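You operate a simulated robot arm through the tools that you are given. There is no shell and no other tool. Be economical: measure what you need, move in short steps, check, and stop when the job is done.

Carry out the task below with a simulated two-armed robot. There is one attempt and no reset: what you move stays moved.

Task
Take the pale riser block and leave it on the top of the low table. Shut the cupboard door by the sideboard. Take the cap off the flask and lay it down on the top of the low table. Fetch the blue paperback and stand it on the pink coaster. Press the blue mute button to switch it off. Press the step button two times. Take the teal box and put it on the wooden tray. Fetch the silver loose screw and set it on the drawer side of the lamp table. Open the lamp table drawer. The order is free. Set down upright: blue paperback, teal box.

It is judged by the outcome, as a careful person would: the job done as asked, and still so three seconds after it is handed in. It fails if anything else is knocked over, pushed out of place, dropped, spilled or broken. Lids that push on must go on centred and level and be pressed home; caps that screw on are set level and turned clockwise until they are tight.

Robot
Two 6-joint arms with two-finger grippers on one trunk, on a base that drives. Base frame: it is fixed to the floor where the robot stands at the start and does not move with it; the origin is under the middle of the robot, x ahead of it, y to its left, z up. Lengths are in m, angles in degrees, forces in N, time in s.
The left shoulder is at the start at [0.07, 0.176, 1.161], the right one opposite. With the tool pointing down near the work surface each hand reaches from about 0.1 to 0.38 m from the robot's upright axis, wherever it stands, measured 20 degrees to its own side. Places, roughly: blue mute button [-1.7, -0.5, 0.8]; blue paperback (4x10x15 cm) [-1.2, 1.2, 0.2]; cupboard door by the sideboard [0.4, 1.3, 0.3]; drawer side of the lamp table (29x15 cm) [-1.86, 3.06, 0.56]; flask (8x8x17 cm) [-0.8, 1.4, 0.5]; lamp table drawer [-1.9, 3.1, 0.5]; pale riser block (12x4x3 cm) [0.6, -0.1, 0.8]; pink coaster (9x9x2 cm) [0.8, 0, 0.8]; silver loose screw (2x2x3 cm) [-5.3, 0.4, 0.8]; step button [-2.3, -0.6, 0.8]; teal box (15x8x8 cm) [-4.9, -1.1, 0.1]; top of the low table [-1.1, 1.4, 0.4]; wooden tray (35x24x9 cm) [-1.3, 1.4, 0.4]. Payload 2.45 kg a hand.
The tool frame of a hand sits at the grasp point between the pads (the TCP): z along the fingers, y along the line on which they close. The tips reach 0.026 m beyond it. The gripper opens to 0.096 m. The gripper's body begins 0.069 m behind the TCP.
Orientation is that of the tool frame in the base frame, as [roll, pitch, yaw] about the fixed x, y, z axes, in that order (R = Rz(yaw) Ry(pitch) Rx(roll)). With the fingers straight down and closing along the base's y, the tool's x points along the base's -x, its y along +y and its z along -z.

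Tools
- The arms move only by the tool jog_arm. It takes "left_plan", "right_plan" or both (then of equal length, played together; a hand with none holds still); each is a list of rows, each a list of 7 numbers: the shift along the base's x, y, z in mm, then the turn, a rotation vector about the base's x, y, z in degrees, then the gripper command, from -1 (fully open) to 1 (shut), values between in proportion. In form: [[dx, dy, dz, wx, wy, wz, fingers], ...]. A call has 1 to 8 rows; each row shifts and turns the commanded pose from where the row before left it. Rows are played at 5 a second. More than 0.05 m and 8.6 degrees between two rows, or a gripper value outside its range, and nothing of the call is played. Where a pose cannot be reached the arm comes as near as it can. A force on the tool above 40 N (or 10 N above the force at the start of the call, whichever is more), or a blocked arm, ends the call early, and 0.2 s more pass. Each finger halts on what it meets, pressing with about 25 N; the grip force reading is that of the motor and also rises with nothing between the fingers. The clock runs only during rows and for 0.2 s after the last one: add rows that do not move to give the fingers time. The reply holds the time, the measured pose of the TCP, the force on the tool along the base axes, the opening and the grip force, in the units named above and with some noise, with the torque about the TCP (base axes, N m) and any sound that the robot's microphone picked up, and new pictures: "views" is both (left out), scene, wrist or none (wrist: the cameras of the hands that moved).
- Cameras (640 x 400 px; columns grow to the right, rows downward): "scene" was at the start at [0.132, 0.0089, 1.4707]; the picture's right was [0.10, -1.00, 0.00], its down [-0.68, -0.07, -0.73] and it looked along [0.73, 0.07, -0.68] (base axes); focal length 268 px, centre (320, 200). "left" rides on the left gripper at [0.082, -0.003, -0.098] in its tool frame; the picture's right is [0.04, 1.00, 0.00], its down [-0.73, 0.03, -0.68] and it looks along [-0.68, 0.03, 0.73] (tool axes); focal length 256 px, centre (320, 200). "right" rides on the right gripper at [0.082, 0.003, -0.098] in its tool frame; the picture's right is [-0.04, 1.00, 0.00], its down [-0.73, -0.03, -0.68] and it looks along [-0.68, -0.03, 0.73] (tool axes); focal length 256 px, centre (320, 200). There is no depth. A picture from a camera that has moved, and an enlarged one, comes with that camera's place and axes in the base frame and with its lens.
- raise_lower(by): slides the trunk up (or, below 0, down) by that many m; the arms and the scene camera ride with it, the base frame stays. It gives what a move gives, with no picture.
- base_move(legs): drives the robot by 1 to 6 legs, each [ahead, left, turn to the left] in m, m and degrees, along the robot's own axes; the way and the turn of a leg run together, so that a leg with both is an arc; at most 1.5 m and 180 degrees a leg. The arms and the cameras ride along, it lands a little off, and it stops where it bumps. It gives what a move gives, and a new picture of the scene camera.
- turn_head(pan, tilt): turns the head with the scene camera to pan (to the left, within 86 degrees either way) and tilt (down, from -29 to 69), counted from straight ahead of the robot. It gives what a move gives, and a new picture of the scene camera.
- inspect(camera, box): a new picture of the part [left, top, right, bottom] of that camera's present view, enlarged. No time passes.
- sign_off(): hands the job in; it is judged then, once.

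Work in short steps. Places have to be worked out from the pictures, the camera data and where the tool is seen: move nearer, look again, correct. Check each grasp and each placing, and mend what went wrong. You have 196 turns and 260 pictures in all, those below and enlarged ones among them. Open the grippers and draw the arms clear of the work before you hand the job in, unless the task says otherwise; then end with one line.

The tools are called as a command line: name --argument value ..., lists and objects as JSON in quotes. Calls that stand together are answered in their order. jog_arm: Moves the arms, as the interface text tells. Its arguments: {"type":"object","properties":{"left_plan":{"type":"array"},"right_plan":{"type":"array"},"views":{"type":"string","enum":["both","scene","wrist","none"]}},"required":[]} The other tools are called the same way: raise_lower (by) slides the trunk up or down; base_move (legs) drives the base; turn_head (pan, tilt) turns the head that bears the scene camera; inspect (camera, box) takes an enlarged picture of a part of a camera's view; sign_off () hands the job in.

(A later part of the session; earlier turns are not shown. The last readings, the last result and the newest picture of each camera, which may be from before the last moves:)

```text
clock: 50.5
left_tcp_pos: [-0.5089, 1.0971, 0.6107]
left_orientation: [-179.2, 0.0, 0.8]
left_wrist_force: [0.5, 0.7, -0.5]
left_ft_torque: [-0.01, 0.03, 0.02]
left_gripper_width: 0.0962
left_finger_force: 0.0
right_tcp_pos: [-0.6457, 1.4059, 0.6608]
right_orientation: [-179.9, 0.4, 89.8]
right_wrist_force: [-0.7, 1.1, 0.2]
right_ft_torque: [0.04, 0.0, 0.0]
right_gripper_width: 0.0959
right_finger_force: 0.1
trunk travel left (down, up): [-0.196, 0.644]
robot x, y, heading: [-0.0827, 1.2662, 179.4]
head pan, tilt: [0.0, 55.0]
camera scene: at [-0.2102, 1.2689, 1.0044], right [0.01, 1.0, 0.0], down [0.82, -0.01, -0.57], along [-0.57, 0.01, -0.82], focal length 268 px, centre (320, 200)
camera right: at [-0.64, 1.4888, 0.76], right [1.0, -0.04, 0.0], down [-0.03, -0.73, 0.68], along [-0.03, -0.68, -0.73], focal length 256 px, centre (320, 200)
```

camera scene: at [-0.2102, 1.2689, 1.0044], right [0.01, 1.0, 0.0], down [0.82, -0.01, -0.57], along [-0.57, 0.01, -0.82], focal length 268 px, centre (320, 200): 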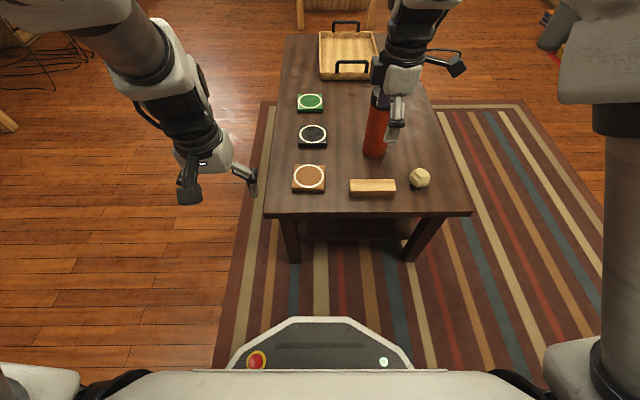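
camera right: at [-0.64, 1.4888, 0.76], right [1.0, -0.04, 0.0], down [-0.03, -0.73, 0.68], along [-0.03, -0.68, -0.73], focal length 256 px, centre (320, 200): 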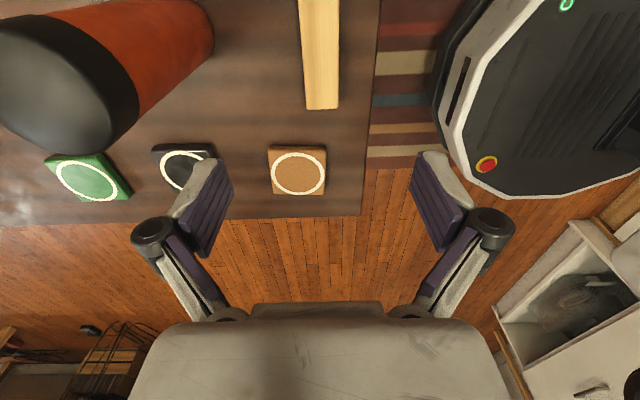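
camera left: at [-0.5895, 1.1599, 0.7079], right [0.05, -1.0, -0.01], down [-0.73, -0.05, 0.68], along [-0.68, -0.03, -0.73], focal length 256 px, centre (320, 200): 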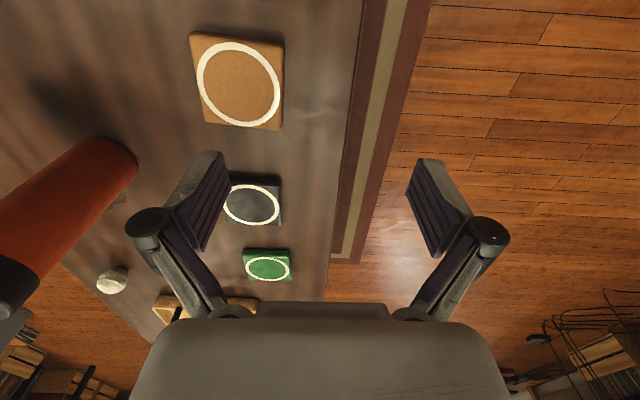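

Riser placed well. Next the flask cap at about [-0.82, 1.437], top ≈0.59: I drive ahead 0.14 m and turn the right hand back (−68°) to leave room for unscrewing.

base_move --legs '[[0.13, 0, 0]]'

jog_arm --right_plan '[[0, 0, 15, 0, 0, -8.5, -1], [0, 0, 15, 0, 0, -8.5, -1], [0, 0, 0, 0, 0, -8.5, -1], [0, 0, 0, 0, 0, -8.5, -1], [0, 0, 0, 0, 0, -8.5, -1], [0, 0, 0, 0, 0, -8.5, -1], [0, 0, 0, 0, 0, -8.5, -1], [0, 0, 0, 0, 0, -8.5, -1]]' --views "both"

```text
clock: 51.8
left_tcp_pos: [-0.6394, 1.0958, 0.61]
left_orientation: [-179.1, -0.1, 1.0]
left_wrist_force: [-0.6, 0.2, 0.4]
left_ft_torque: [0.0, -0.06, -0.01]
left_gripper_width: 0.0961
left_finger_force: 0.1
right_tcp_pos: [-0.7781, 1.4061, 0.66]
right_orientation: [-179.9, 0.3, 89.9]
right_wrist_force: [0.1, -0.3, 0.1]
right_ft_torque: [-0.01, -0.03, 0.0]
right_gripper_width: 0.0959
right_finger_force: 0.1
trunk travel left (down, up): [-0.196, 0.644]
robot x, y, heading: [-0.2201, 1.2642, 179.4]
head pan, tilt: [0.0, 55.0]
camera scene: at [-0.3422, 1.27, 1.0043], right [0.01, 1.0, 0.0], down [0.82, -0.01, -0.57], along [-0.57, 0.01, -0.82], focal length 268 px, centre (320, 200)
```

scene: 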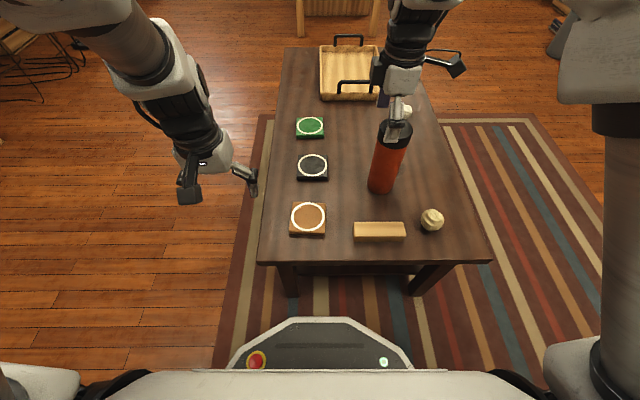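

```text
clock: 53.6
left_tcp_pos: [-0.6401, 1.0967, 0.6115]
left_orientation: [-179.3, -0.1, 0.9]
left_wrist_force: [0.3, -0.1, -0.5]
left_ft_torque: [-0.05, 0.02, 0.02]
left_gripper_width: 0.0959
left_finger_force: 0.1
right_tcp_pos: [-0.7765, 1.407, 0.6906]
right_orientation: [-179.9, 0.3, 21.8]
right_wrist_force: [0.6, 0.3, 0.4]
right_ft_torque: [0.01, -0.04, 0.0]
right_gripper_width: 0.0961
right_finger_force: 0.0
trunk travel left (down, up): [-0.196, 0.644]
robot x, y, heading: [-0.218, 1.2678, 179.5]
head pan, tilt: [0.0, 55.0]
camera scene: at [-0.3414, 1.27, 1.0044], right [0.01, 1.0, 0.0], down [0.82, -0.01, -0.57], along [-0.57, 0.01, -0.82], focal length 268 px, centre (320, 200)
camera right: at [-0.698, 1.4349, 0.7894], right [0.33, -0.94, 0.0], down [-0.69, -0.24, 0.68], along [-0.64, -0.23, -0.73], focal length 256 px, centre (320, 200)
```

scene: 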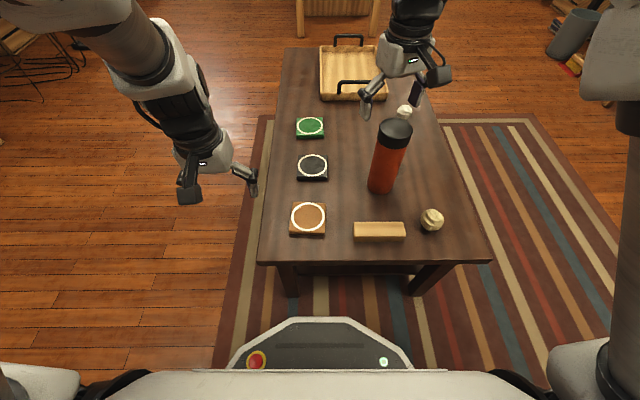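
right: 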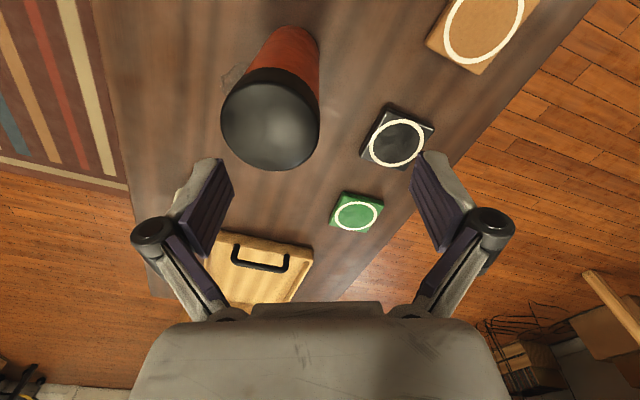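

Let me enlarge the flask in the scene view for precise lines.

inspect --camera "scene" --box '[340, 90, 450, 210]'

```text
3.33 times, centred on (395, 150) of scene
camera zoom: at [-0.3414, 1.27, 1.0044], right [0.01, 1.0, 0.0], down [0.82, -0.01, -0.57], along [-0.57, 0.01, -0.82], focal length 892 px, centre (70, 367)
```

zoom: 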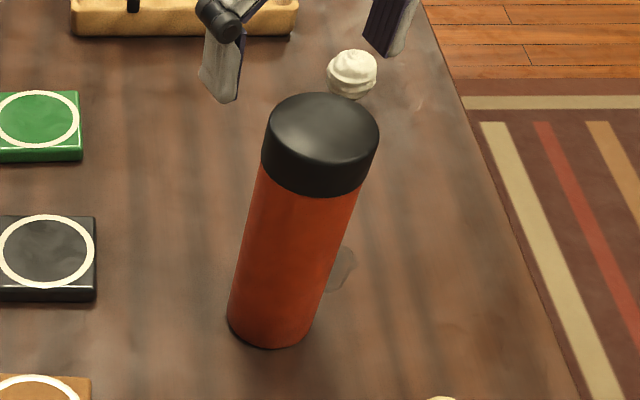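

Cap centre estimate [-0.81, 1.445], top about 0.59–0.60. I move above it with yaw 0 and check.

jog_arm --right_plan '[[-12, 13, 0, 0, 0, -7, -1], [-12, 13, 0, 0, 0, -7, -1], [-10, 12, 0, 0, 0, -7, -1], [0, 0, 0, 0, 0, 0, -1]]' --views "wrist"

```text
clock: 54.6
left_tcp_pos: [-0.6399, 1.0956, 0.6103]
left_orientation: [-179.2, -0.1, 0.9]
left_wrist_force: [-0.3, 0.4, 0.9]
left_ft_torque: [0.03, -0.01, -0.03]
left_gripper_width: 0.0959
left_finger_force: 0.1
right_tcp_pos: [-0.8107, 1.4442, 0.6897]
right_orientation: [-179.9, 0.4, 0.8]
right_wrist_force: [-0.2, 0.0, 0.2]
right_ft_torque: [0.05, -0.02, -0.02]
right_gripper_width: 0.0958
right_finger_force: 0.0
trunk travel left (down, up): [-0.196, 0.644]
robot x, y, heading: [-0.2206, 1.2703, 179.4]
head pan, tilt: [0.0, 55.0]
camera right: at [-0.7273, 1.4428, 0.7889], right [-0.03, -1.0, 0.0], down [-0.73, 0.02, 0.68], along [-0.68, 0.02, -0.73], focal length 256 px, centre (320, 200)
```

right: 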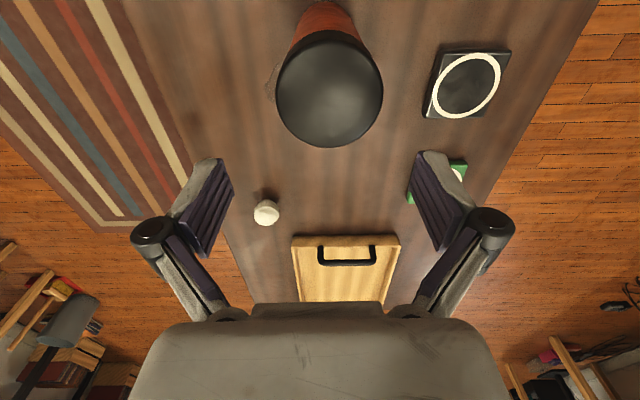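

The cap sits at about [-0.808, 1.438], top ≈0.592. I centre, descend to TCP 0.577 and close on it.

jog_arm --right_plan '[[2, -6, -30, 0, 0, 0, -1], [0, 0, -30, 0, 0, 0, -1], [0, 0, -28, 0, 0, 0, -1], [0, 0, 0, 0, 0, 0, -1]]' --views "wrist"

```text
clock: 55.6
left_tcp_pos: [-0.6402, 1.0965, 0.611]
left_orientation: [-179.3, -0.1, 0.9]
left_wrist_force: [-0.9, 0.0, 0.7]
left_ft_torque: [-0.04, -0.02, -0.02]
left_gripper_width: 0.0959
left_finger_force: 0.0
right_tcp_pos: [-0.809, 1.4375, 0.6027]
right_orientation: [-179.9, 0.4, 0.9]
right_wrist_force: [-0.3, 0.1, 0.4]
right_ft_torque: [0.03, 0.0, 0.02]
right_gripper_width: 0.096
right_finger_force: 0.0
trunk travel left (down, up): [-0.196, 0.644]
robot x, y, heading: [-0.2178, 1.2674, 179.3]
head pan, tilt: [0.0, 55.0]
camera right: at [-0.7254, 1.4364, 0.7017], right [-0.02, -1.0, 0.0], down [-0.73, 0.02, 0.68], along [-0.68, 0.02, -0.73], focal length 256 px, centre (320, 200)
```

right: 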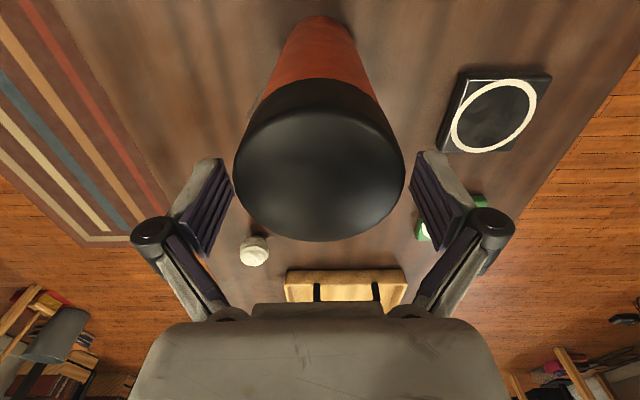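

Centred. Down 24 mm more and close.

jog_arm --right_plan '[[0, 0, -12, 0, 0, 0, -1], [0, 0, -12, 0, 0, 0, -1], [0, 0, 0, 0, 0, 0, 0.2], [0, 0, 0, 0, 0, 0, 0.6], [0, 0, 0, 0, 0, 0, 0.6]]' --views "wrist"

```text
clock: 56.8
left_tcp_pos: [-0.6392, 1.0955, 0.6117]
left_orientation: [-179.2, 0.0, 0.9]
left_wrist_force: [0.1, -0.8, -0.4]
left_ft_torque: [0.01, 0.0, 0.0]
left_gripper_width: 0.096
left_finger_force: 0.1
right_tcp_pos: [-0.8093, 1.4369, 0.5794]
right_orientation: [-179.8, 0.5, 0.9]
right_wrist_force: [-1.7, 0.6, 10.6]
right_ft_torque: [0.07, -0.06, 0.06]
right_gripper_width: 0.0711
right_finger_force: 24.9
trunk travel left (down, up): [-0.196, 0.644]
robot x, y, heading: [-0.2178, 1.2683, 179.5]
head pan, tilt: [0.0, 55.0]
camera right: at [-0.7255, 1.4365, 0.6784], right [-0.02, -1.0, 0.0], down [-0.73, 0.02, 0.69], along [-0.69, 0.02, -0.73], focal length 256 px, centre (320, 200)
```

right: 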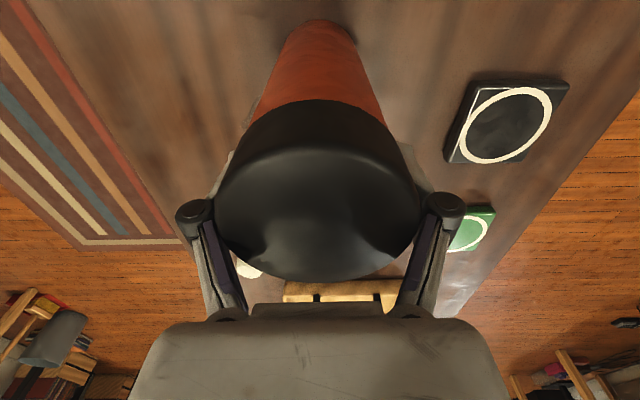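

Cap gripped at 71 mm. I turn it counter-clockwise (+z) and watch the torque and whether the body turns along.

jog_arm --right_plan '[[0, 0, 0, 0, 0, 8.5, 0.8], [0, 0, 0, 0, 0, 8.5, 0.8], [0, 0, 0, 0, 0, 8.5, 0.8], [0, 0, 0, 0, 0, 8.5, 0.8], [0, 0, 0, 0, 0, 8.5, 0.8], [0, 0, 0, 0, 0, 8.5, 0.8], [0, 0, 0, 0, 0, 8.5, 0.8], [0, 0, 0, 0, 0, 8.5, 0.8]]' --views "wrist"

```text
clock: 58.6
left_tcp_pos: [-0.6395, 1.0966, 0.6112]
left_orientation: [-179.1, 0.0, 0.8]
left_wrist_force: [0.3, -0.2, 0.2]
left_ft_torque: [0.03, 0.01, 0.02]
left_gripper_width: 0.096
left_finger_force: 0.1
right_tcp_pos: [-0.8071, 1.4386, 0.5801]
right_orientation: [-179.8, 0.4, 69.0]
right_wrist_force: [0.2, -1.2, 19.9]
right_ft_torque: [0.0, 0.04, -0.23]
right_gripper_width: 0.0703
right_finger_force: 24.6
trunk travel left (down, up): [-0.196, 0.644]
robot x, y, heading: [-0.2183, 1.2676, 179.4]
head pan, tilt: [0.0, 55.0]
camera right: at [-0.7739, 1.5139, 0.679], right [0.92, -0.4, 0.0], down [-0.29, -0.67, 0.68], along [-0.27, -0.63, -0.73], focal length 256 px, centre (320, 200)
```

right: 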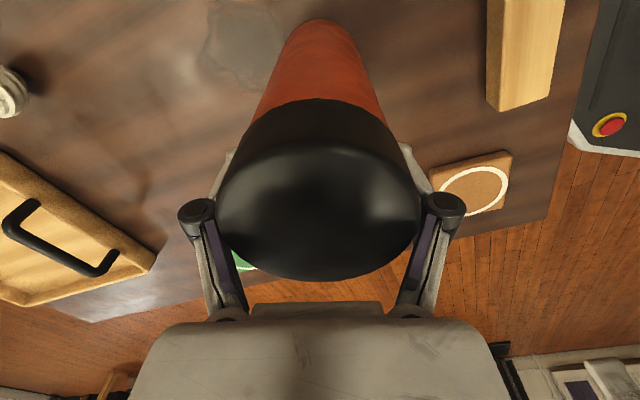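

The upward push grew and there's a reaction torque, so the cap is working off the thread. I keep turning with a slight rise.

jog_arm --right_plan '[[0, 0, 0.5, 0, 0, 8.5, 0.8], [0, 0, 0.5, 0, 0, 8.5, 0.8], [0, 0, 0.5, 0, 0, 8.5, 0.8], [0, 0, 0.5, 0, 0, 8.5, 0.8], [0, 0, 0.5, 0, 0, 8.5, 0.8], [0, 0, 0.5, 0, 0, 8.5, 0.8], [0, 0, 0.5, 0, 0, 8.5, 0.8], [0, 0, 0.5, 0, 0, 8.5, 0.8]]' --views "wrist"

```text
clock: 60.4
left_tcp_pos: [-0.6399, 1.098, 0.6102]
left_orientation: [-179.2, -0.2, 0.9]
left_wrist_force: [-0.2, -1.5, 0.6]
left_ft_torque: [0.03, 0.04, -0.02]
left_gripper_width: 0.096
left_finger_force: 0.1
right_tcp_pos: [-0.8085, 1.4381, 0.5815]
right_orientation: [-179.9, 0.5, 137.2]
right_wrist_force: [-1.4, 1.5, 1.6]
right_ft_torque: [0.03, 0.33, -0.05]
right_gripper_width: 0.0692
right_finger_force: 24.4
trunk travel left (down, up): [-0.196, 0.644]
robot x, y, heading: [-0.2177, 1.2648, 179.4]
head pan, tilt: [0.0, 55.0]
camera right: at [-0.865, 1.4977, 0.6807], right [0.71, 0.7, 0.0], down [0.51, -0.52, 0.68], along [0.48, -0.49, -0.73], focal length 256 px, centre (320, 200)
```

right: 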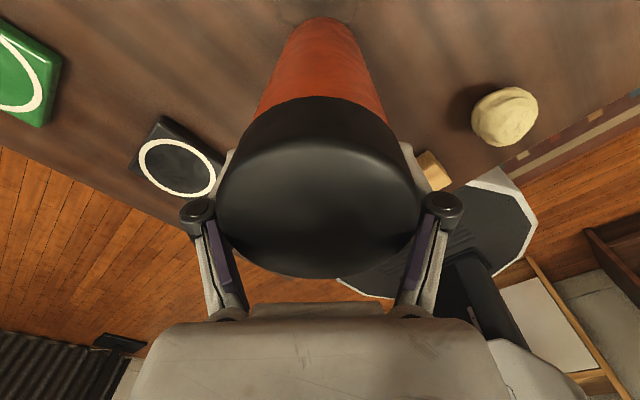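

Let me see whether a gap is opening: lift by a few mm and look at force and picture.

jog_arm --right_plan '[[0, 0, 3, 0, 0, 0, 0.9], [0, 0, 3, 0, 0, 0, 0.9], [0, 0, 0, 0, 0, 0, 0.9]]' --views "both"

```text
clock: 61.2
left_tcp_pos: [-0.6399, 1.0972, 0.6106]
left_orientation: [-179.3, -0.1, 1.0]
left_wrist_force: [1.1, -0.5, -0.7]
left_ft_torque: [0.0, 0.03, 0.02]
left_gripper_width: 0.0962
left_finger_force: 0.0
right_tcp_pos: [-0.8085, 1.4383, 0.5873]
right_orientation: [180.0, 0.3, 137.0]
right_wrist_force: [-0.4, 0.9, -2.7]
right_ft_torque: [-0.04, -0.02, -0.02]
right_gripper_width: 0.0683
right_finger_force: 25.3
trunk travel left (down, up): [-0.196, 0.644]
robot x, y, heading: [-0.2159, 1.2686, 179.8]
head pan, tilt: [0.0, 55.0]
camera scene: at [-0.3417, 1.2701, 1.0044], right [0.01, 1.0, 0.0], down [0.82, -0.01, -0.57], along [-0.57, 0.01, -0.82], focal length 268 px, centre (320, 200)
camera right: at [-0.8652, 1.4978, 0.6866], right [0.71, 0.7, 0.0], down [0.51, -0.52, 0.68], along [0.48, -0.49, -0.73], focal length 256 px, centre (320, 200)
```

scene: 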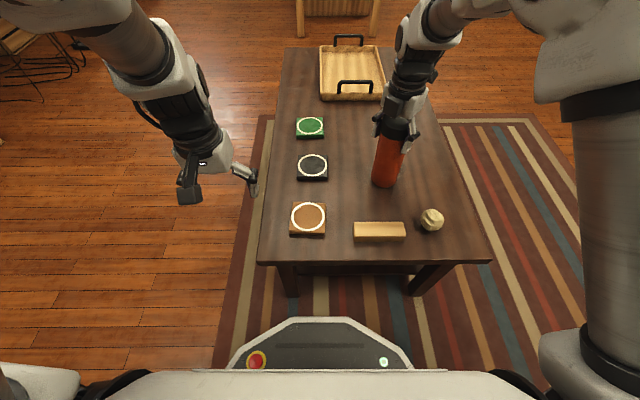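
right: 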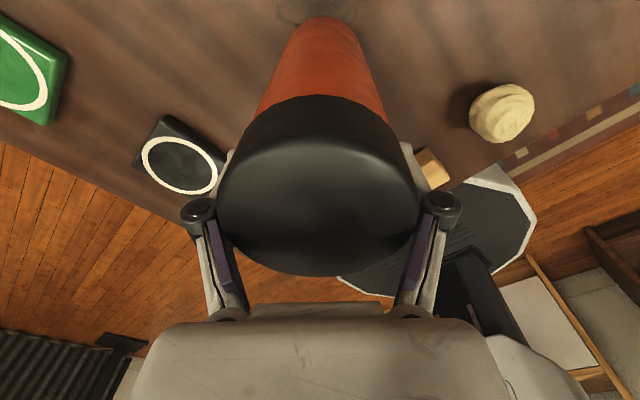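

Force −2.7 N suggests the whole flask may have been lifted; I check the base in an enlarged view.

inspect --camera "scene" --box '[340, 90, 450, 210]'

```text
3.33 times, centred on (395, 150) of scene
camera zoom: at [-0.3417, 1.2701, 1.0044], right [0.01, 1.0, 0.0], down [0.82, -0.01, -0.57], along [-0.57, 0.01, -0.82], focal length 892 px, centre (70, 367)
```

zoom: 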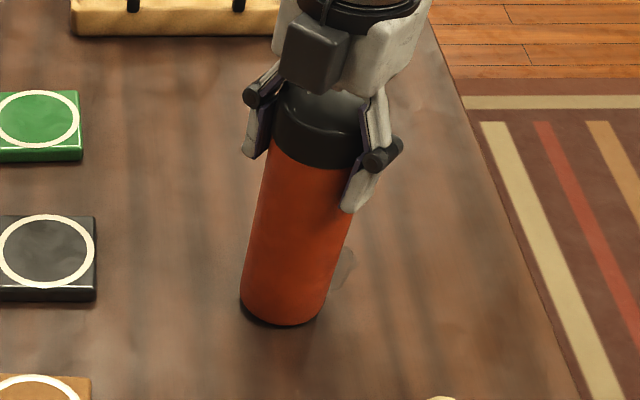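

The flask was lifted along, so the body needs holding. I lower it back onto the table and bring the left hand in, tilted, to grip the body.

jog_arm --right_plan '[[0, 0, -3, 0, 0, 0, 0.9], [0, 0, -3, 0, 0, 0, 0.9], [0, 0, -1, 0, 0, 0, 0.9], [0, 0, 0, 0, 0, 0, 0.9], [0, 0, 0, 0, 0, 0, 0.9], [0, 0, 0, 0, 0, 0, 0.9], [0, 0, 0, 0, 0, 0, 0.9], [0, 0, 0, 0, 0, 0, 0.9]]' --left_plan '[[0, 10, 5, 0, 0, -8.5, -1], [0, 20, 5, 0, 0, -8.5, -1], [0, 20, 5, 0, 0, -8.5, -1], [0, 20, 5, 0, 0, -8.5, -1], [0, 20, 5, 4.6, 6.6, 0, -1], [0, 20, 0, 4.6, 6.6, 0, -1], [0, 20, 0, 4.6, 6.6, 0, -1], [0, 10, 0, 4.6, 6.6, 0, -1]]' --views "both"

```text
clock: 63.0
left_tcp_pos: [-0.6714, 1.1583, 0.6407]
left_orientation: [-174.2, 32.3, -30.1]
left_wrist_force: [-0.4, 0.1, 0.2]
left_ft_torque: [0.01, 0.01, 0.01]
left_gripper_width: 0.0959
left_finger_force: 0.0
left hand out of reach, approached as far as the arm can: row 2, 3, 4, 5, 6, 7, 8
right_tcp_pos: [-0.8086, 1.4373, 0.5827]
right_orientation: [-179.8, 0.4, 136.9]
right_wrist_force: [-1.5, 0.7, 10.8]
right_ft_torque: [0.01, 0.58, -0.05]
right_gripper_width: 0.0681
right_finger_force: 24.7
trunk travel left (down, up): [-0.196, 0.644]
robot x, y, heading: [-0.2182, 1.2668, 179.4]
head pan, tilt: [0.0, 55.0]
camera scene: at [-0.3411, 1.2726, 1.0053], right [0.05, 1.0, 0.0], down [0.81, -0.04, -0.58], along [-0.58, 0.03, -0.81], focal length 268 px, centre (320, 200)
camera right: at [-0.8647, 1.4972, 0.6819], right [0.71, 0.7, 0.0], down [0.51, -0.52, 0.68], along [0.48, -0.49, -0.73], focal length 256 px, centre (320, 200)
camera left: at [-0.5715, 1.0898, 0.6794], right [-0.52, -0.85, -0.11], down [-0.28, 0.05, 0.96], along [-0.81, 0.53, -0.26], focal length 256 px, centre (320, 200)
```

scene: 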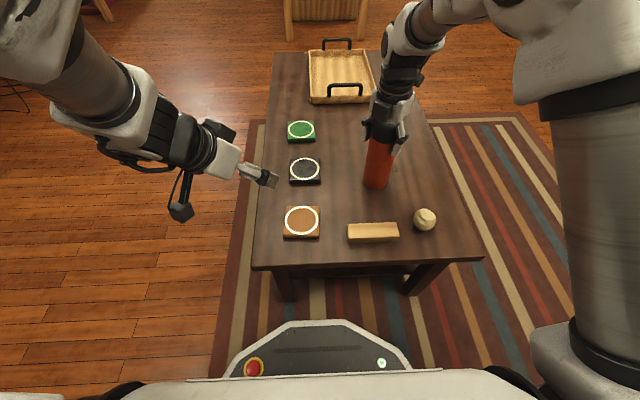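
right: 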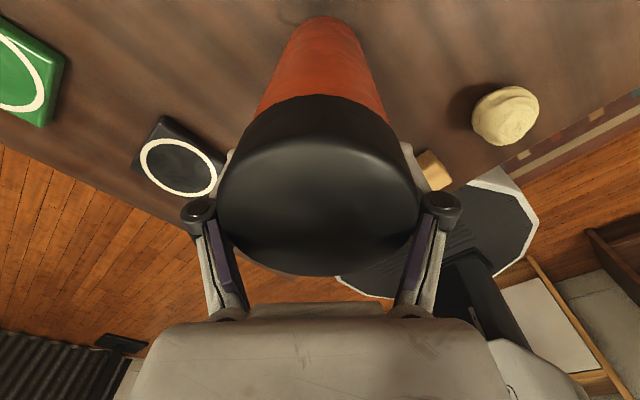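
left: 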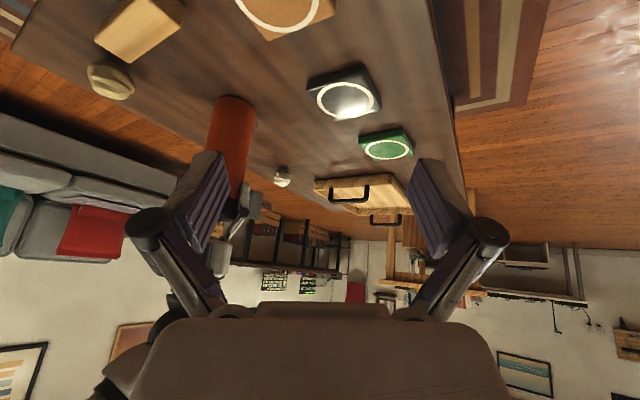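

The flask stands on the table again. I bring the left hand on towards the flask body.

jog_arm --left_plan '[[-10, 40, -10, 3, 4, 0, -1], [-10, 40, -10, 3, 4, 0, -1], [-15, 40, -10, 3, 4, 0, -1], [-15, 40, -10, 0, 0, 0, -1], [0, 0, 0, 0, 0, 0, -1]]' --views "both"

```text
clock: 64.2
left_tcp_pos: [-0.7705, 1.1897, 0.6313]
left_orientation: [-172.5, 49.7, -27.1]
left_wrist_force: [0.3, 0.4, -0.4]
left_ft_torque: [-0.02, 0.04, 0.0]
left_gripper_width: 0.0961
left_finger_force: 0.1
left hand out of reach, approached as far as the arm can: row 1, 2, 3, 4
right_tcp_pos: [-0.8075, 1.4379, 0.5836]
right_orientation: [-180.0, 0.3, 136.9]
right_wrist_force: [-0.7, -0.1, 13.5]
right_ft_torque: [-0.2, 0.4, -0.01]
right_gripper_width: 0.0684
right_finger_force: 25.2
trunk travel left (down, up): [-0.196, 0.644]
robot x, y, heading: [-0.2184, 1.2677, 179.6]
head pan, tilt: [0.0, 55.0]
camera scene: at [-0.3402, 1.2697, 1.0046], right [0.01, 1.0, 0.0], down [0.82, -0.01, -0.57], along [-0.57, 0.01, -0.82], focal length 268 px, centre (320, 200)
camera left: at [-0.6631, 1.1222, 0.6318], right [-0.52, -0.85, -0.11], down [-0.02, -0.12, 0.99], along [-0.86, 0.52, 0.04], focal length 256 px, centre (320, 200)
```

scene: 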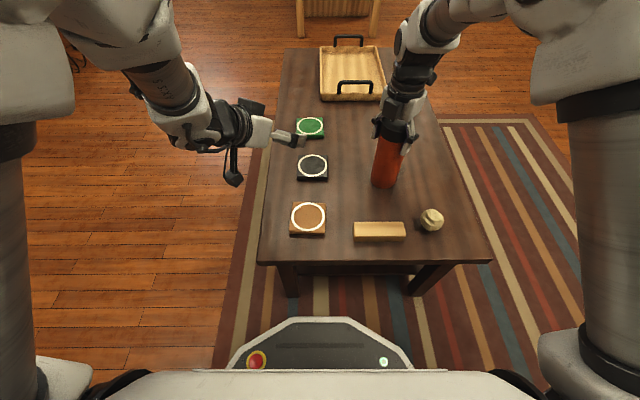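
left: 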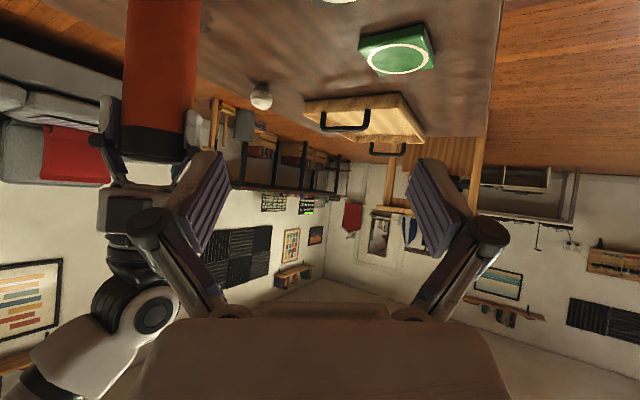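

The left arm cannot fold in that far from here. I first try pressing the flask firmly onto the table for friction while turning on, and watch torque and height.

jog_arm --right_plan '[[0, 0, -2, 0, 0, 0, 1], [0, 0, -2, 0, 0, 0, 1], [0, 0, 0, 0, 0, 8.5, 1], [0, 0, 0, 0, 0, 8.5, 1], [0, 0, 0, 0, 0, 8.5, 1], [0, 0, 0, 0, 0, 8.5, 1]]' --views "none"

```text
clock: 65.6
left_tcp_pos: [-0.7698, 1.1887, 0.6278]
left_orientation: [-172.0, 49.3, -26.7]
left_wrist_force: [-0.2, -0.1, -0.1]
left_ft_torque: [0.0, 0.01, 0.02]
left_gripper_width: 0.096
left_finger_force: 0.0
right_tcp_pos: [-0.8052, 1.4374, 0.582]
right_orientation: [-180.0, 0.3, 171.2]
right_wrist_force: [-1.0, -1.9, 37.5]
right_ft_torque: [0.33, -0.3, -0.11]
right_gripper_width: 0.07
right_finger_force: 25.2
trunk travel left (down, up): [-0.196, 0.644]
robot x, y, heading: [-0.2182, 1.2698, 179.7]
head pan, tilt: [0.0, 55.0]
```

Only 0.11 N m at 37 N press, so it's not merely table friction: the cap appears to turn. I keep on turning.

jog_arm --right_plan '[[0, 0, 0.5, 0, 0, 8.5, 1], [0, 0, 0.5, 0, 0, 8.5, 1], [0, 0, 0.5, 0, 0, 8.5, 1], [0, 0, 0.5, 0, 0, 8.5, 1], [0, 0, 0.5, 0, 0, 8.5, 1], [0, 0, 0.5, 0, 0, 8.5, 1], [0, 0, 0, 0, 0, 8.5, 1], [0, 0, 0, 0, 0, 8.5, 1]]' --views "wrist"

```text
clock: 67.4
left_tcp_pos: [-0.768, 1.1895, 0.6247]
left_orientation: [-171.9, 49.0, -26.4]
left_wrist_force: [0.4, 0.4, 1.1]
left_ft_torque: [-0.04, 0.0, -0.01]
left_gripper_width: 0.0956
left_finger_force: 0.1
right_tcp_pos: [-0.8251, 1.4321, 0.5813]
right_orientation: [178.5, 0.4, 174.8]
right_wrist_force: [5.9, 1.5, 15.4]
right_ft_torque: [0.04, -0.36, 0.03]
right_gripper_width: 0.0698
right_finger_force: 24.6
right hand out of reach, approached as far as the arm can: row 1, 2, 3, 4, 5, 6, 7, 8
trunk travel left (down, up): [-0.196, 0.644]
robot x, y, heading: [-0.2184, 1.2674, 179.3]
head pan, tilt: [0.0, 55.0]
camera right: at [-0.9059, 1.4408, 0.6798], right [0.13, 0.99, 0.03], down [0.72, -0.11, 0.68], along [0.68, -0.07, -0.73], focal length 256 px, centre (320, 200)
```

right: 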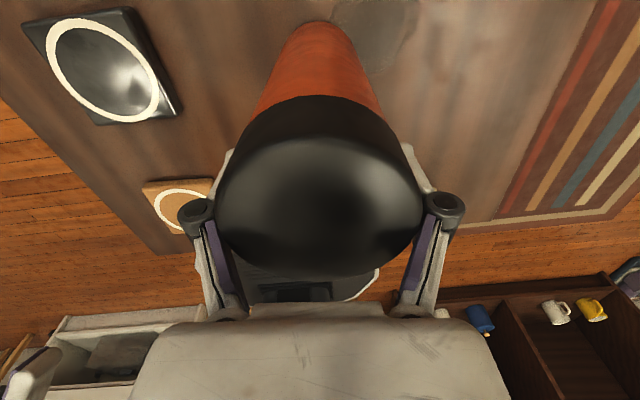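

The wrist limit is at yaw ≈175. I test by lifting slightly.

jog_arm --right_plan '[[0, 0, 4, 0, 0, 0, 1], [0, 0, 4, 0, 0, 0, 1], [0, 0, 4, 0, 0, 0, 1], [0, 0, 0, 0, 0, 0, 1]]' --views "none"

inspect --camera "scene" --box '[340, 90, 450, 210]'

```text
clock: 68.4
left_tcp_pos: [-0.7705, 1.1902, 0.6243]
left_orientation: [-171.8, 48.8, -26.5]
left_wrist_force: [0.1, -0.1, 0.5]
left_ft_torque: [0.01, -0.01, -0.04]
left_gripper_width: 0.0961
left_finger_force: 0.2
right_tcp_pos: [-0.8263, 1.4317, 0.5904]
right_orientation: [178.5, 0.6, 174.8]
right_wrist_force: [-0.3, 0.1, -2.6]
right_ft_torque: [0.0, -0.02, 0.04]
right_gripper_width: 0.0682
right_finger_force: 25.3
trunk travel left (down, up): [-0.196, 0.644]
robot x, y, heading: [-0.2193, 1.2665, 179.3]
head pan, tilt: [0.0, 55.0]
```

```text
3.33 times, centred on (395, 150) of scene
camera zoom: at [-0.3418, 1.2701, 1.0044], right [0.01, 1.0, 0.0], down [0.82, -0.01, -0.57], along [-0.57, 0.01, -0.82], focal length 892 px, centre (70, 367)
```

zoom: 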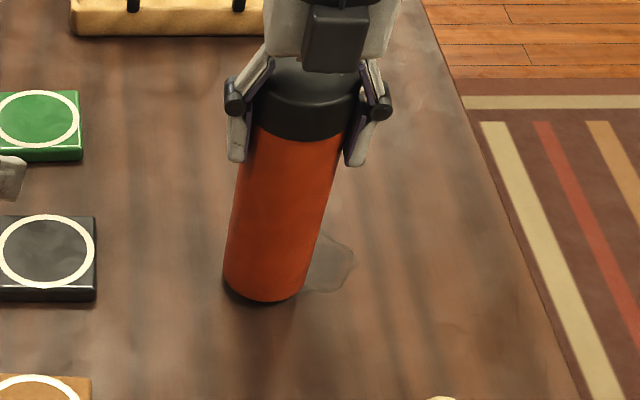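

It's still screwed on and I'm holding the entire light flask (2.6 N). Plan: lift it, bring it to the mid-front and let the left hand grip the body there in the air.

jog_arm --right_plan '[[0, 0, 40, 0, 0, 0, 1], [0, 0, 45, 0, 0, 0, 1], [0, 0, 45, 0, 0, 0, 1], [0, 0, 40, 0, 0, 0, 1], [0, -40, 0, 0, 0, 0, 1], [0, -40, 0, 0, 0, 0, 1], [0, -40, 0, 0, 0, 0, 1]]' --left_plan '[[30, -20, 10, 0, 0, 0, -1], [30, -20, 10, 0, 0, 0, -1], [20, -10, 0, 0, 0, 0, -1], [0, 0, 0, 0, 0, 0, -1], [0, 0, 0, 0, 0, 0, -1], [0, 0, 0, 0, 0, 0, -1], [0, 0, 0, 0, 0, 0, -1]]' --views "both"

```text
clock: 70.2
left_tcp_pos: [-0.6835, 1.15, 0.6314]
left_orientation: [-176.4, 47.0, -31.9]
left_wrist_force: [-0.1, 0.6, -0.1]
left_ft_torque: [0.0, 0.01, -0.01]
left_gripper_width: 0.0959
left_finger_force: 0.1
right_tcp_pos: [-0.8346, 1.3373, 0.7766]
right_orientation: [-178.2, 0.5, 172.2]
right_wrist_force: [-0.2, -0.4, -2.2]
right_ft_torque: [-0.02, -0.01, 0.01]
right_gripper_width: 0.0677
right_finger_force: 25.2
trunk travel left (down, up): [-0.196, 0.644]
robot x, y, heading: [-0.2155, 1.2692, 179.4]
head pan, tilt: [0.0, 55.0]
stopped in row 7 (right hand): the arm was blocked; the commanded pose is now the measured one
camera scene: at [-0.3414, 1.2705, 1.0044], right [0.01, 1.0, 0.0], down [0.82, -0.01, -0.57], along [-0.57, 0.01, -0.82], focal length 268 px, centre (320, 200)
camera right: at [-0.9145, 1.3567, 0.8757], right [0.17, 0.98, -0.03], down [0.72, -0.11, 0.69], along [0.67, -0.14, -0.73], focal length 256 px, centre (320, 200)
camera left: at [-0.5787, 1.079, 0.6381], right [-0.54, -0.84, -0.07], down [-0.04, -0.06, 1.0], along [-0.84, 0.54, 0.0], focal length 256 px, centre (320, 200)
```

scene: 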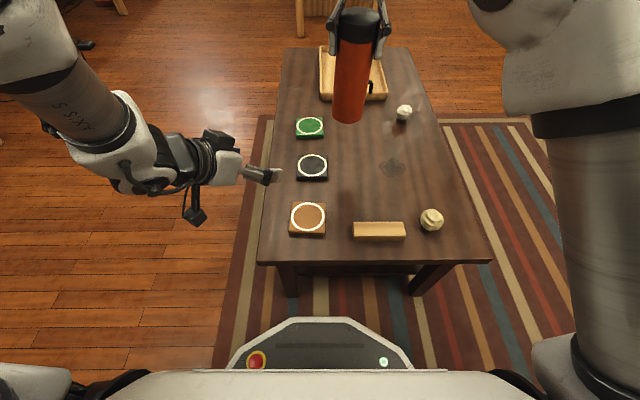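
right: 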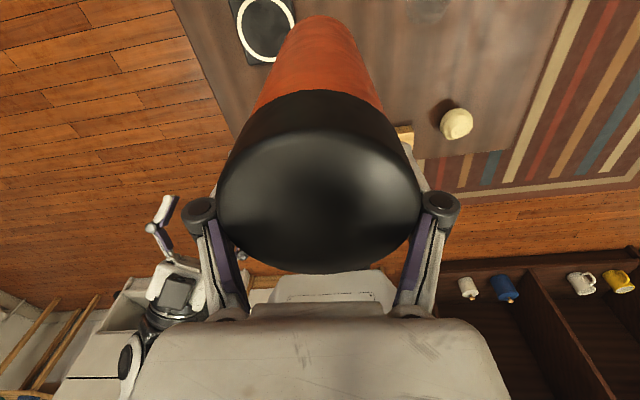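
left: 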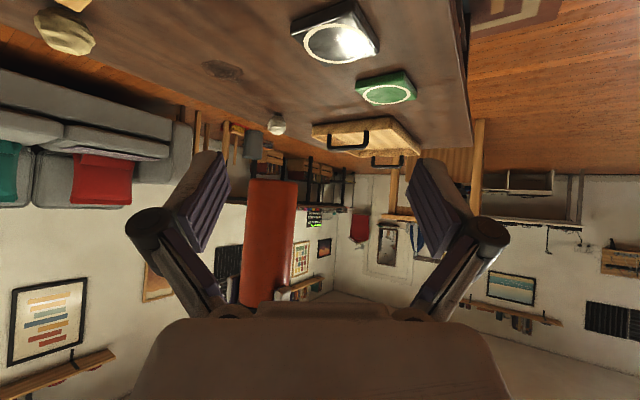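

The flask hangs at [-0.834, 1.337], body z 0.62–0.75. I tilt the left hand flatter and bring it to a pre-grasp position before the body.

jog_arm --left_plan '[[-15, 30, 16, 3.5, 5.7, 0, -1], [-15, 30, 16, 3.5, 5.7, 0, -1], [-15, 30, 16, 3.5, 5.7, 0, -1], [-15, 30, 16, 0, 0, 0, -1], [0, 0, 0, 0, 0, 0, -1]]' --views "both"

```text
clock: 71.4
left_tcp_pos: [-0.7673, 1.2011, 0.7088]
left_orientation: [-169.7, 68.7, -24.5]
left_wrist_force: [-0.5, 0.1, -0.9]
left_ft_torque: [0.0, 0.01, 0.0]
left_gripper_width: 0.0959
left_finger_force: 0.0
left hand out of reach, approached as far as the arm can: row 2, 3, 4
right_tcp_pos: [-0.8347, 1.3382, 0.7776]
right_orientation: [-178.2, 0.4, 172.2]
right_wrist_force: [-0.5, 1.0, -2.5]
right_ft_torque: [0.01, -0.04, 0.0]
right_gripper_width: 0.0674
right_finger_force: 25.4
trunk travel left (down, up): [-0.196, 0.644]
robot x, y, heading: [-0.2225, 1.2693, 179.5]
head pan, tilt: [0.0, 55.0]
camera scene: at [-0.3417, 1.2702, 1.0044], right [0.01, 1.0, 0.0], down [0.82, -0.01, -0.57], along [-0.57, 0.01, -0.82], focal length 268 px, centre (320, 200)
camera left: at [-0.6664, 1.1363, 0.6681], right [-0.55, -0.83, -0.1], down [0.26, -0.28, 0.92], along [-0.8, 0.48, 0.37], focal length 256 px, centre (320, 200)
```

scene: 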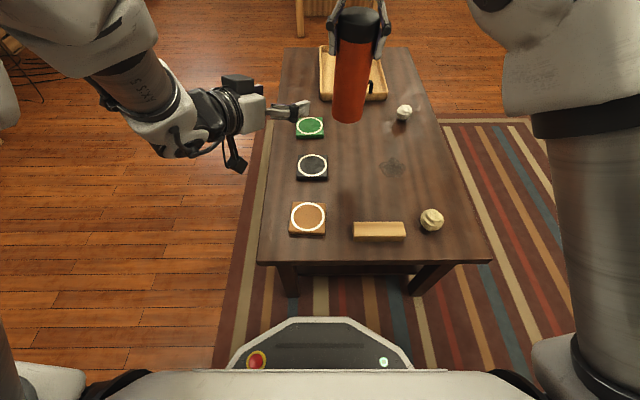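
left: 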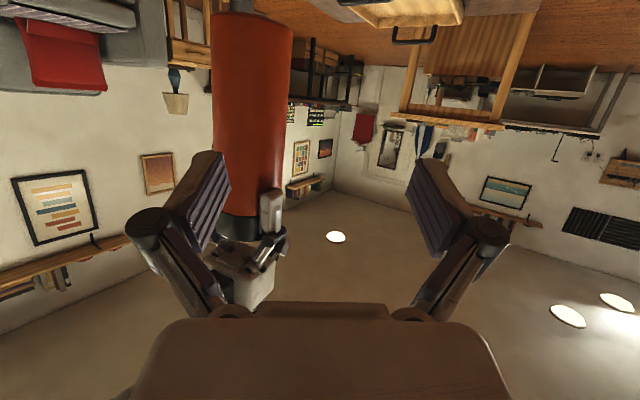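

I rotate the right hand back (its yaw limit blocks it) while bringing the flask further to the left, before the left hand.

jog_arm --right_plan '[[-2, -8, 0, 0, 0, -8.5, 1], [-2, -10, 0, 0, 0, -8.5, 1], [-2, -10, 0, 0, 0, -8.5, 1], [-2, -10, 0, 0, 0, -8.5, 1], [-2, -10, 0, 0, 0, -8.5, 1], [-2, -10, 0, 0, 0, -8.5, 1], [0, -10, 0, 0, 0, -8.5, 1], [0, -10, 0, 0, 0, -8.5, 1]]' --views "both"

```text
clock: 73.4
left_tcp_pos: [-0.7692, 1.1991, 0.7087]
left_orientation: [-168.9, 68.6, -23.5]
left_wrist_force: [-0.4, -0.3, -0.7]
left_ft_torque: [-0.02, 0.0, -0.03]
left_gripper_width: 0.0957
left_finger_force: 0.0
right_tcp_pos: [-0.8613, 1.2916, 0.7878]
right_orientation: [-178.1, 2.9, 101.7]
right_wrist_force: [-0.2, -0.1, -2.1]
right_ft_torque: [-0.04, -0.02, 0.02]
right_gripper_width: 0.0672
right_finger_force: 24.8
right hand out of reach, approached as far as the arm can: row 8
trunk travel left (down, up): [-0.196, 0.644]
robot x, y, heading: [-0.2178, 1.265, 179.5]
head pan, tilt: [0.0, 55.0]
stopped in row 8 (right hand): the arm was blocked; the commanded pose is now the measured one
camera scene: at [-0.3418, 1.2704, 1.0044], right [0.01, 1.0, 0.0], down [0.82, -0.01, -0.57], along [-0.57, 0.01, -0.82], focal length 268 px, centre (320, 200)
camera right: at [-0.8725, 1.3789, 0.8835], right [0.99, 0.16, -0.03], down [0.13, -0.69, 0.72], along [0.09, -0.71, -0.7], focal length 256 px, centre (320, 200)
```

scene: 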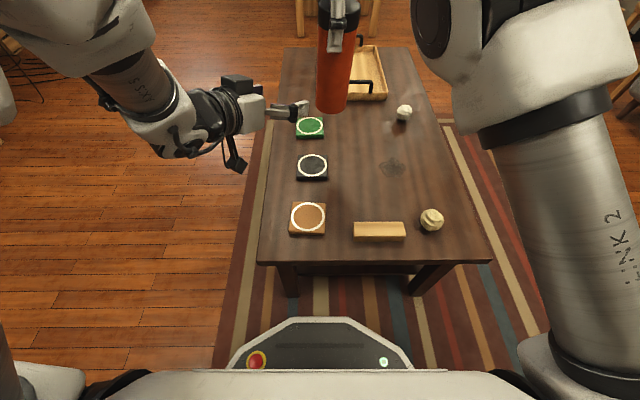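
right: 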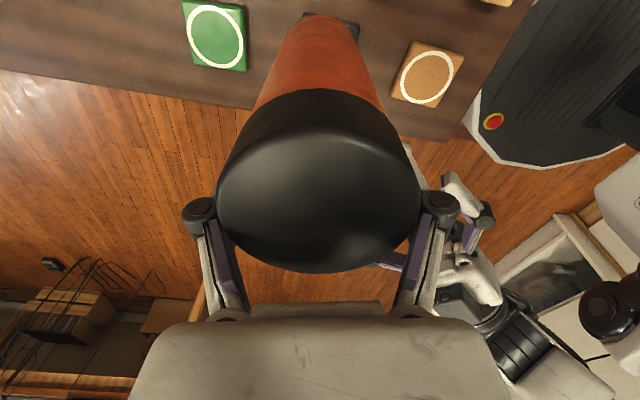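

The flask now lies nearly on the left tool's axis, 0.13 m ahead. I advance the left hand along its axis with a small sideways correction.

jog_arm --left_plan '[[0, 20, 0, 0, 0, 0, -1], [-20, 17, -10, 0, 0, 0, -1], [-20, 17, -10, 0, 0, 0, -1], [-20, 17, -10, 0, 0, 0, -1], [0, 0, 0, 0, 0, 0, -1]]' --views "both"

```text
clock: 74.8
left_tcp_pos: [-0.8516, 1.2167, 0.7036]
left_orientation: [-158.7, 70.8, -11.9]
left_wrist_force: [0.5, -0.3, 0.2]
left_ft_torque: [-0.03, 0.0, -0.01]
left_gripper_width: 0.096
left_finger_force: 0.1
left hand out of reach, approached as far as the arm can: row 1, 2, 3, 4
right_tcp_pos: [-0.8628, 1.2927, 0.7885]
right_orientation: [-178.2, 2.9, 101.6]
right_wrist_force: [-0.1, 0.6, -2.6]
right_ft_torque: [-0.02, 0.02, 0.0]
right_gripper_width: 0.0671
right_finger_force: 25.0
trunk travel left (down, up): [-0.196, 0.644]
robot x, y, heading: [-0.2206, 1.2666, 179.3]
head pan, tilt: [0.0, 55.0]
stopped in row 5 (left hand): the arm was blocked; the commanded pose is now the measured one
camera scene: at [-0.3418, 1.2701, 1.0044], right [0.01, 1.0, 0.0], down [0.82, -0.01, -0.57], along [-0.57, 0.01, -0.82], focal length 268 px, centre (320, 200)
camera left: at [-0.7477, 1.1611, 0.6576], right [-0.52, -0.84, -0.16], down [0.28, -0.34, 0.9], along [-0.81, 0.42, 0.41], focal length 256 px, centre (320, 200)
```

scene: 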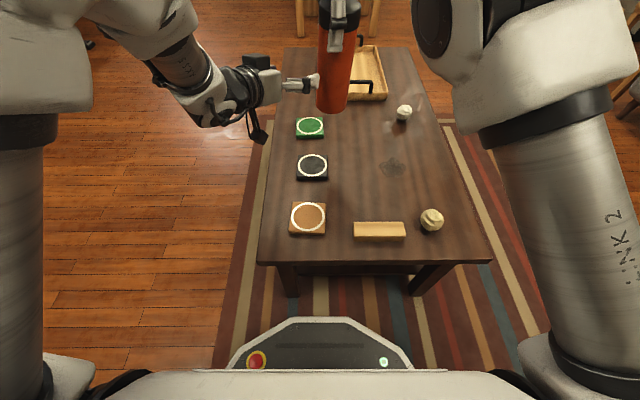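
left: 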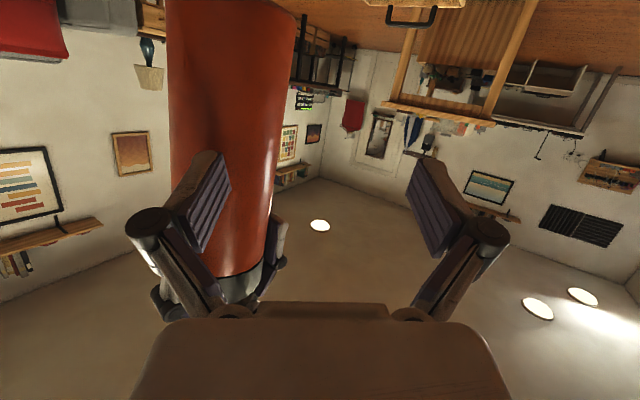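

The flask is off to the +y side of the left axis. I back the left hand off and bring the flask another ~65 mm over, rotating the right wrist further towards neutral.

jog_arm --left_plan '[[24, -16, 9, 0, 0, 0, -1], [24, -16, 9, 0, 0, 0, -1], [20, -14, 8, 0, 0, 0, -1], [0, 0, 0, 0, 0, 0, -1], [0, 0, 0, 0, 0, 0, -1], [0, 0, 0, 0, 0, 0, -1], [0, 0, 0, 0, 0, 0, -1], [0, 0, 0, 0, 0, 0, -1]]' --right_plan '[[0, 0, 0, 0, 0, -8.5, 1], [0, 0, 0, 0, 0, -8.5, 1], [0, 0, 0, 0, 0, -8.5, 1], [0, -12, 0, 0, 0, -8.5, 1], [0, -12, 0, 0, 0, -8.5, 1], [0, -12, 0, 0, 0, -8.5, 1], [0, -12, 0, 0, 0, -8.5, 1], [0, -12, 0, 0, 0, -8.5, 1]]' --views "both"

```text
clock: 76.6
left_tcp_pos: [-0.7826, 1.1742, 0.7299]
left_orientation: [-159.9, 70.6, -13.2]
left_wrist_force: [0.2, 0.0, 0.3]
left_ft_torque: [-0.03, 0.03, 0.0]
left_gripper_width: 0.0958
left_finger_force: 0.1
right_tcp_pos: [-0.8645, 1.2467, 0.7901]
right_orientation: [-178.0, 2.9, 39.4]
right_wrist_force: [0.8, 0.1, -2.6]
right_ft_torque: [-0.06, 0.07, -0.01]
right_gripper_width: 0.0671
right_finger_force: 25.3
right hand out of reach, approached as far as the arm can: row 7, 8
trunk travel left (down, up): [-0.196, 0.644]
robot x, y, heading: [-0.2187, 1.2693, 179.2]
head pan, tilt: [0.0, 55.0]
camera scene: at [-0.341, 1.2705, 1.0045], right [0.01, 1.0, 0.0], down [0.82, -0.01, -0.57], along [-0.57, 0.01, -0.82], focal length 268 px, centre (320, 200)
camera right: at [-0.7922, 1.2969, 0.8857], right [0.6, -0.8, -0.03], down [-0.55, -0.44, 0.71], along [-0.58, -0.41, -0.7], focal length 256 px, centre (320, 200)
camera left: at [-0.68, 1.1166, 0.6827], right [-0.52, -0.84, -0.15], down [0.28, -0.33, 0.9], along [-0.81, 0.42, 0.41], focal length 256 px, centre (320, 200)
```

scene: 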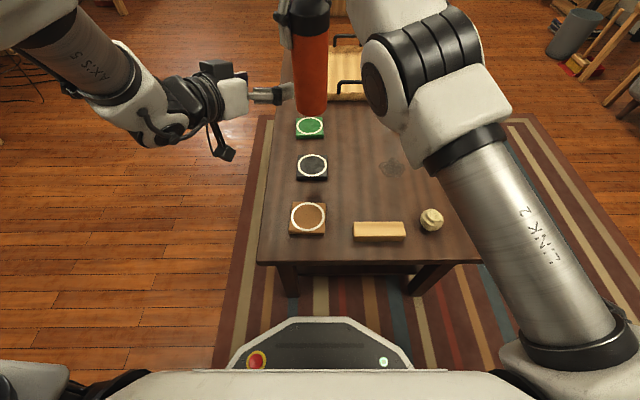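
right: 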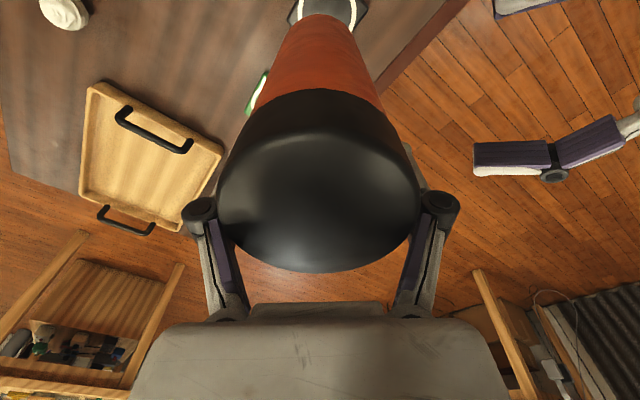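
left: 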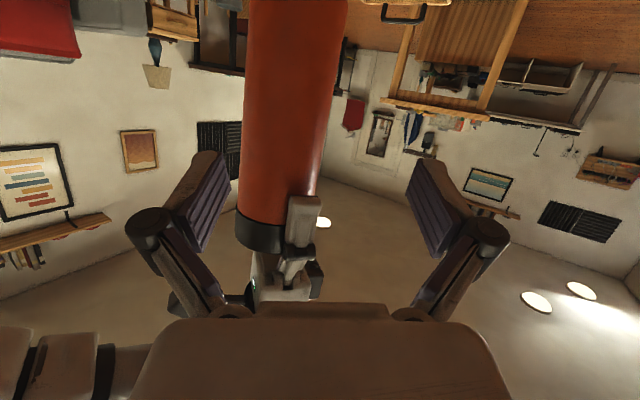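

Now the flask is between the left fingers' lines. I advance the left hand onto the body.

jog_arm --left_plan '[[-20, 20, -10, 0, 0, 0, -1], [-25, 22, -10, 0, 0, 0, -1], [-25, 22, -10, 0, 0, 0, -1], [0, 0, 0, 0, 0, 0, -1]]' --views "wrist"

```text
clock: 77.6
left_tcp_pos: [-0.8605, 1.2214, 0.7215]
left_orientation: [-150.3, 71.9, -2.4]
left_wrist_force: [21.5, -4.9, -8.0]
left_ft_torque: [0.06, 0.45, -0.77]
left_gripper_width: 0.0953
left_finger_force: 0.0
right_tcp_pos: [-0.8645, 1.2468, 0.7899]
right_orientation: [-178.1, 3.0, 39.5]
right_wrist_force: [-21.3, 5.1, 5.0]
right_ft_torque: [0.12, 1.0, 0.25]
right_gripper_width: 0.0697
right_finger_force: 24.5
trunk travel left (down, up): [-0.196, 0.644]
robot x, y, heading: [-0.2167, 1.2669, 179.4]
head pan, tilt: [0.0, 55.0]
camera left: at [-0.7559, 1.1697, 0.6686], right [-0.49, -0.85, -0.19], down [0.31, -0.38, 0.88], along [-0.81, 0.37, 0.44], focal length 256 px, centre (320, 200)
```

left: 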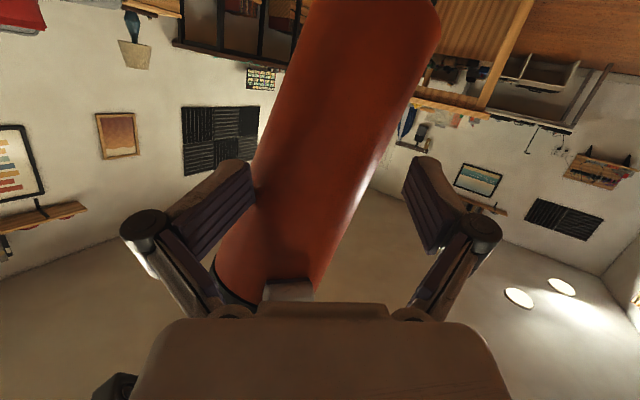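

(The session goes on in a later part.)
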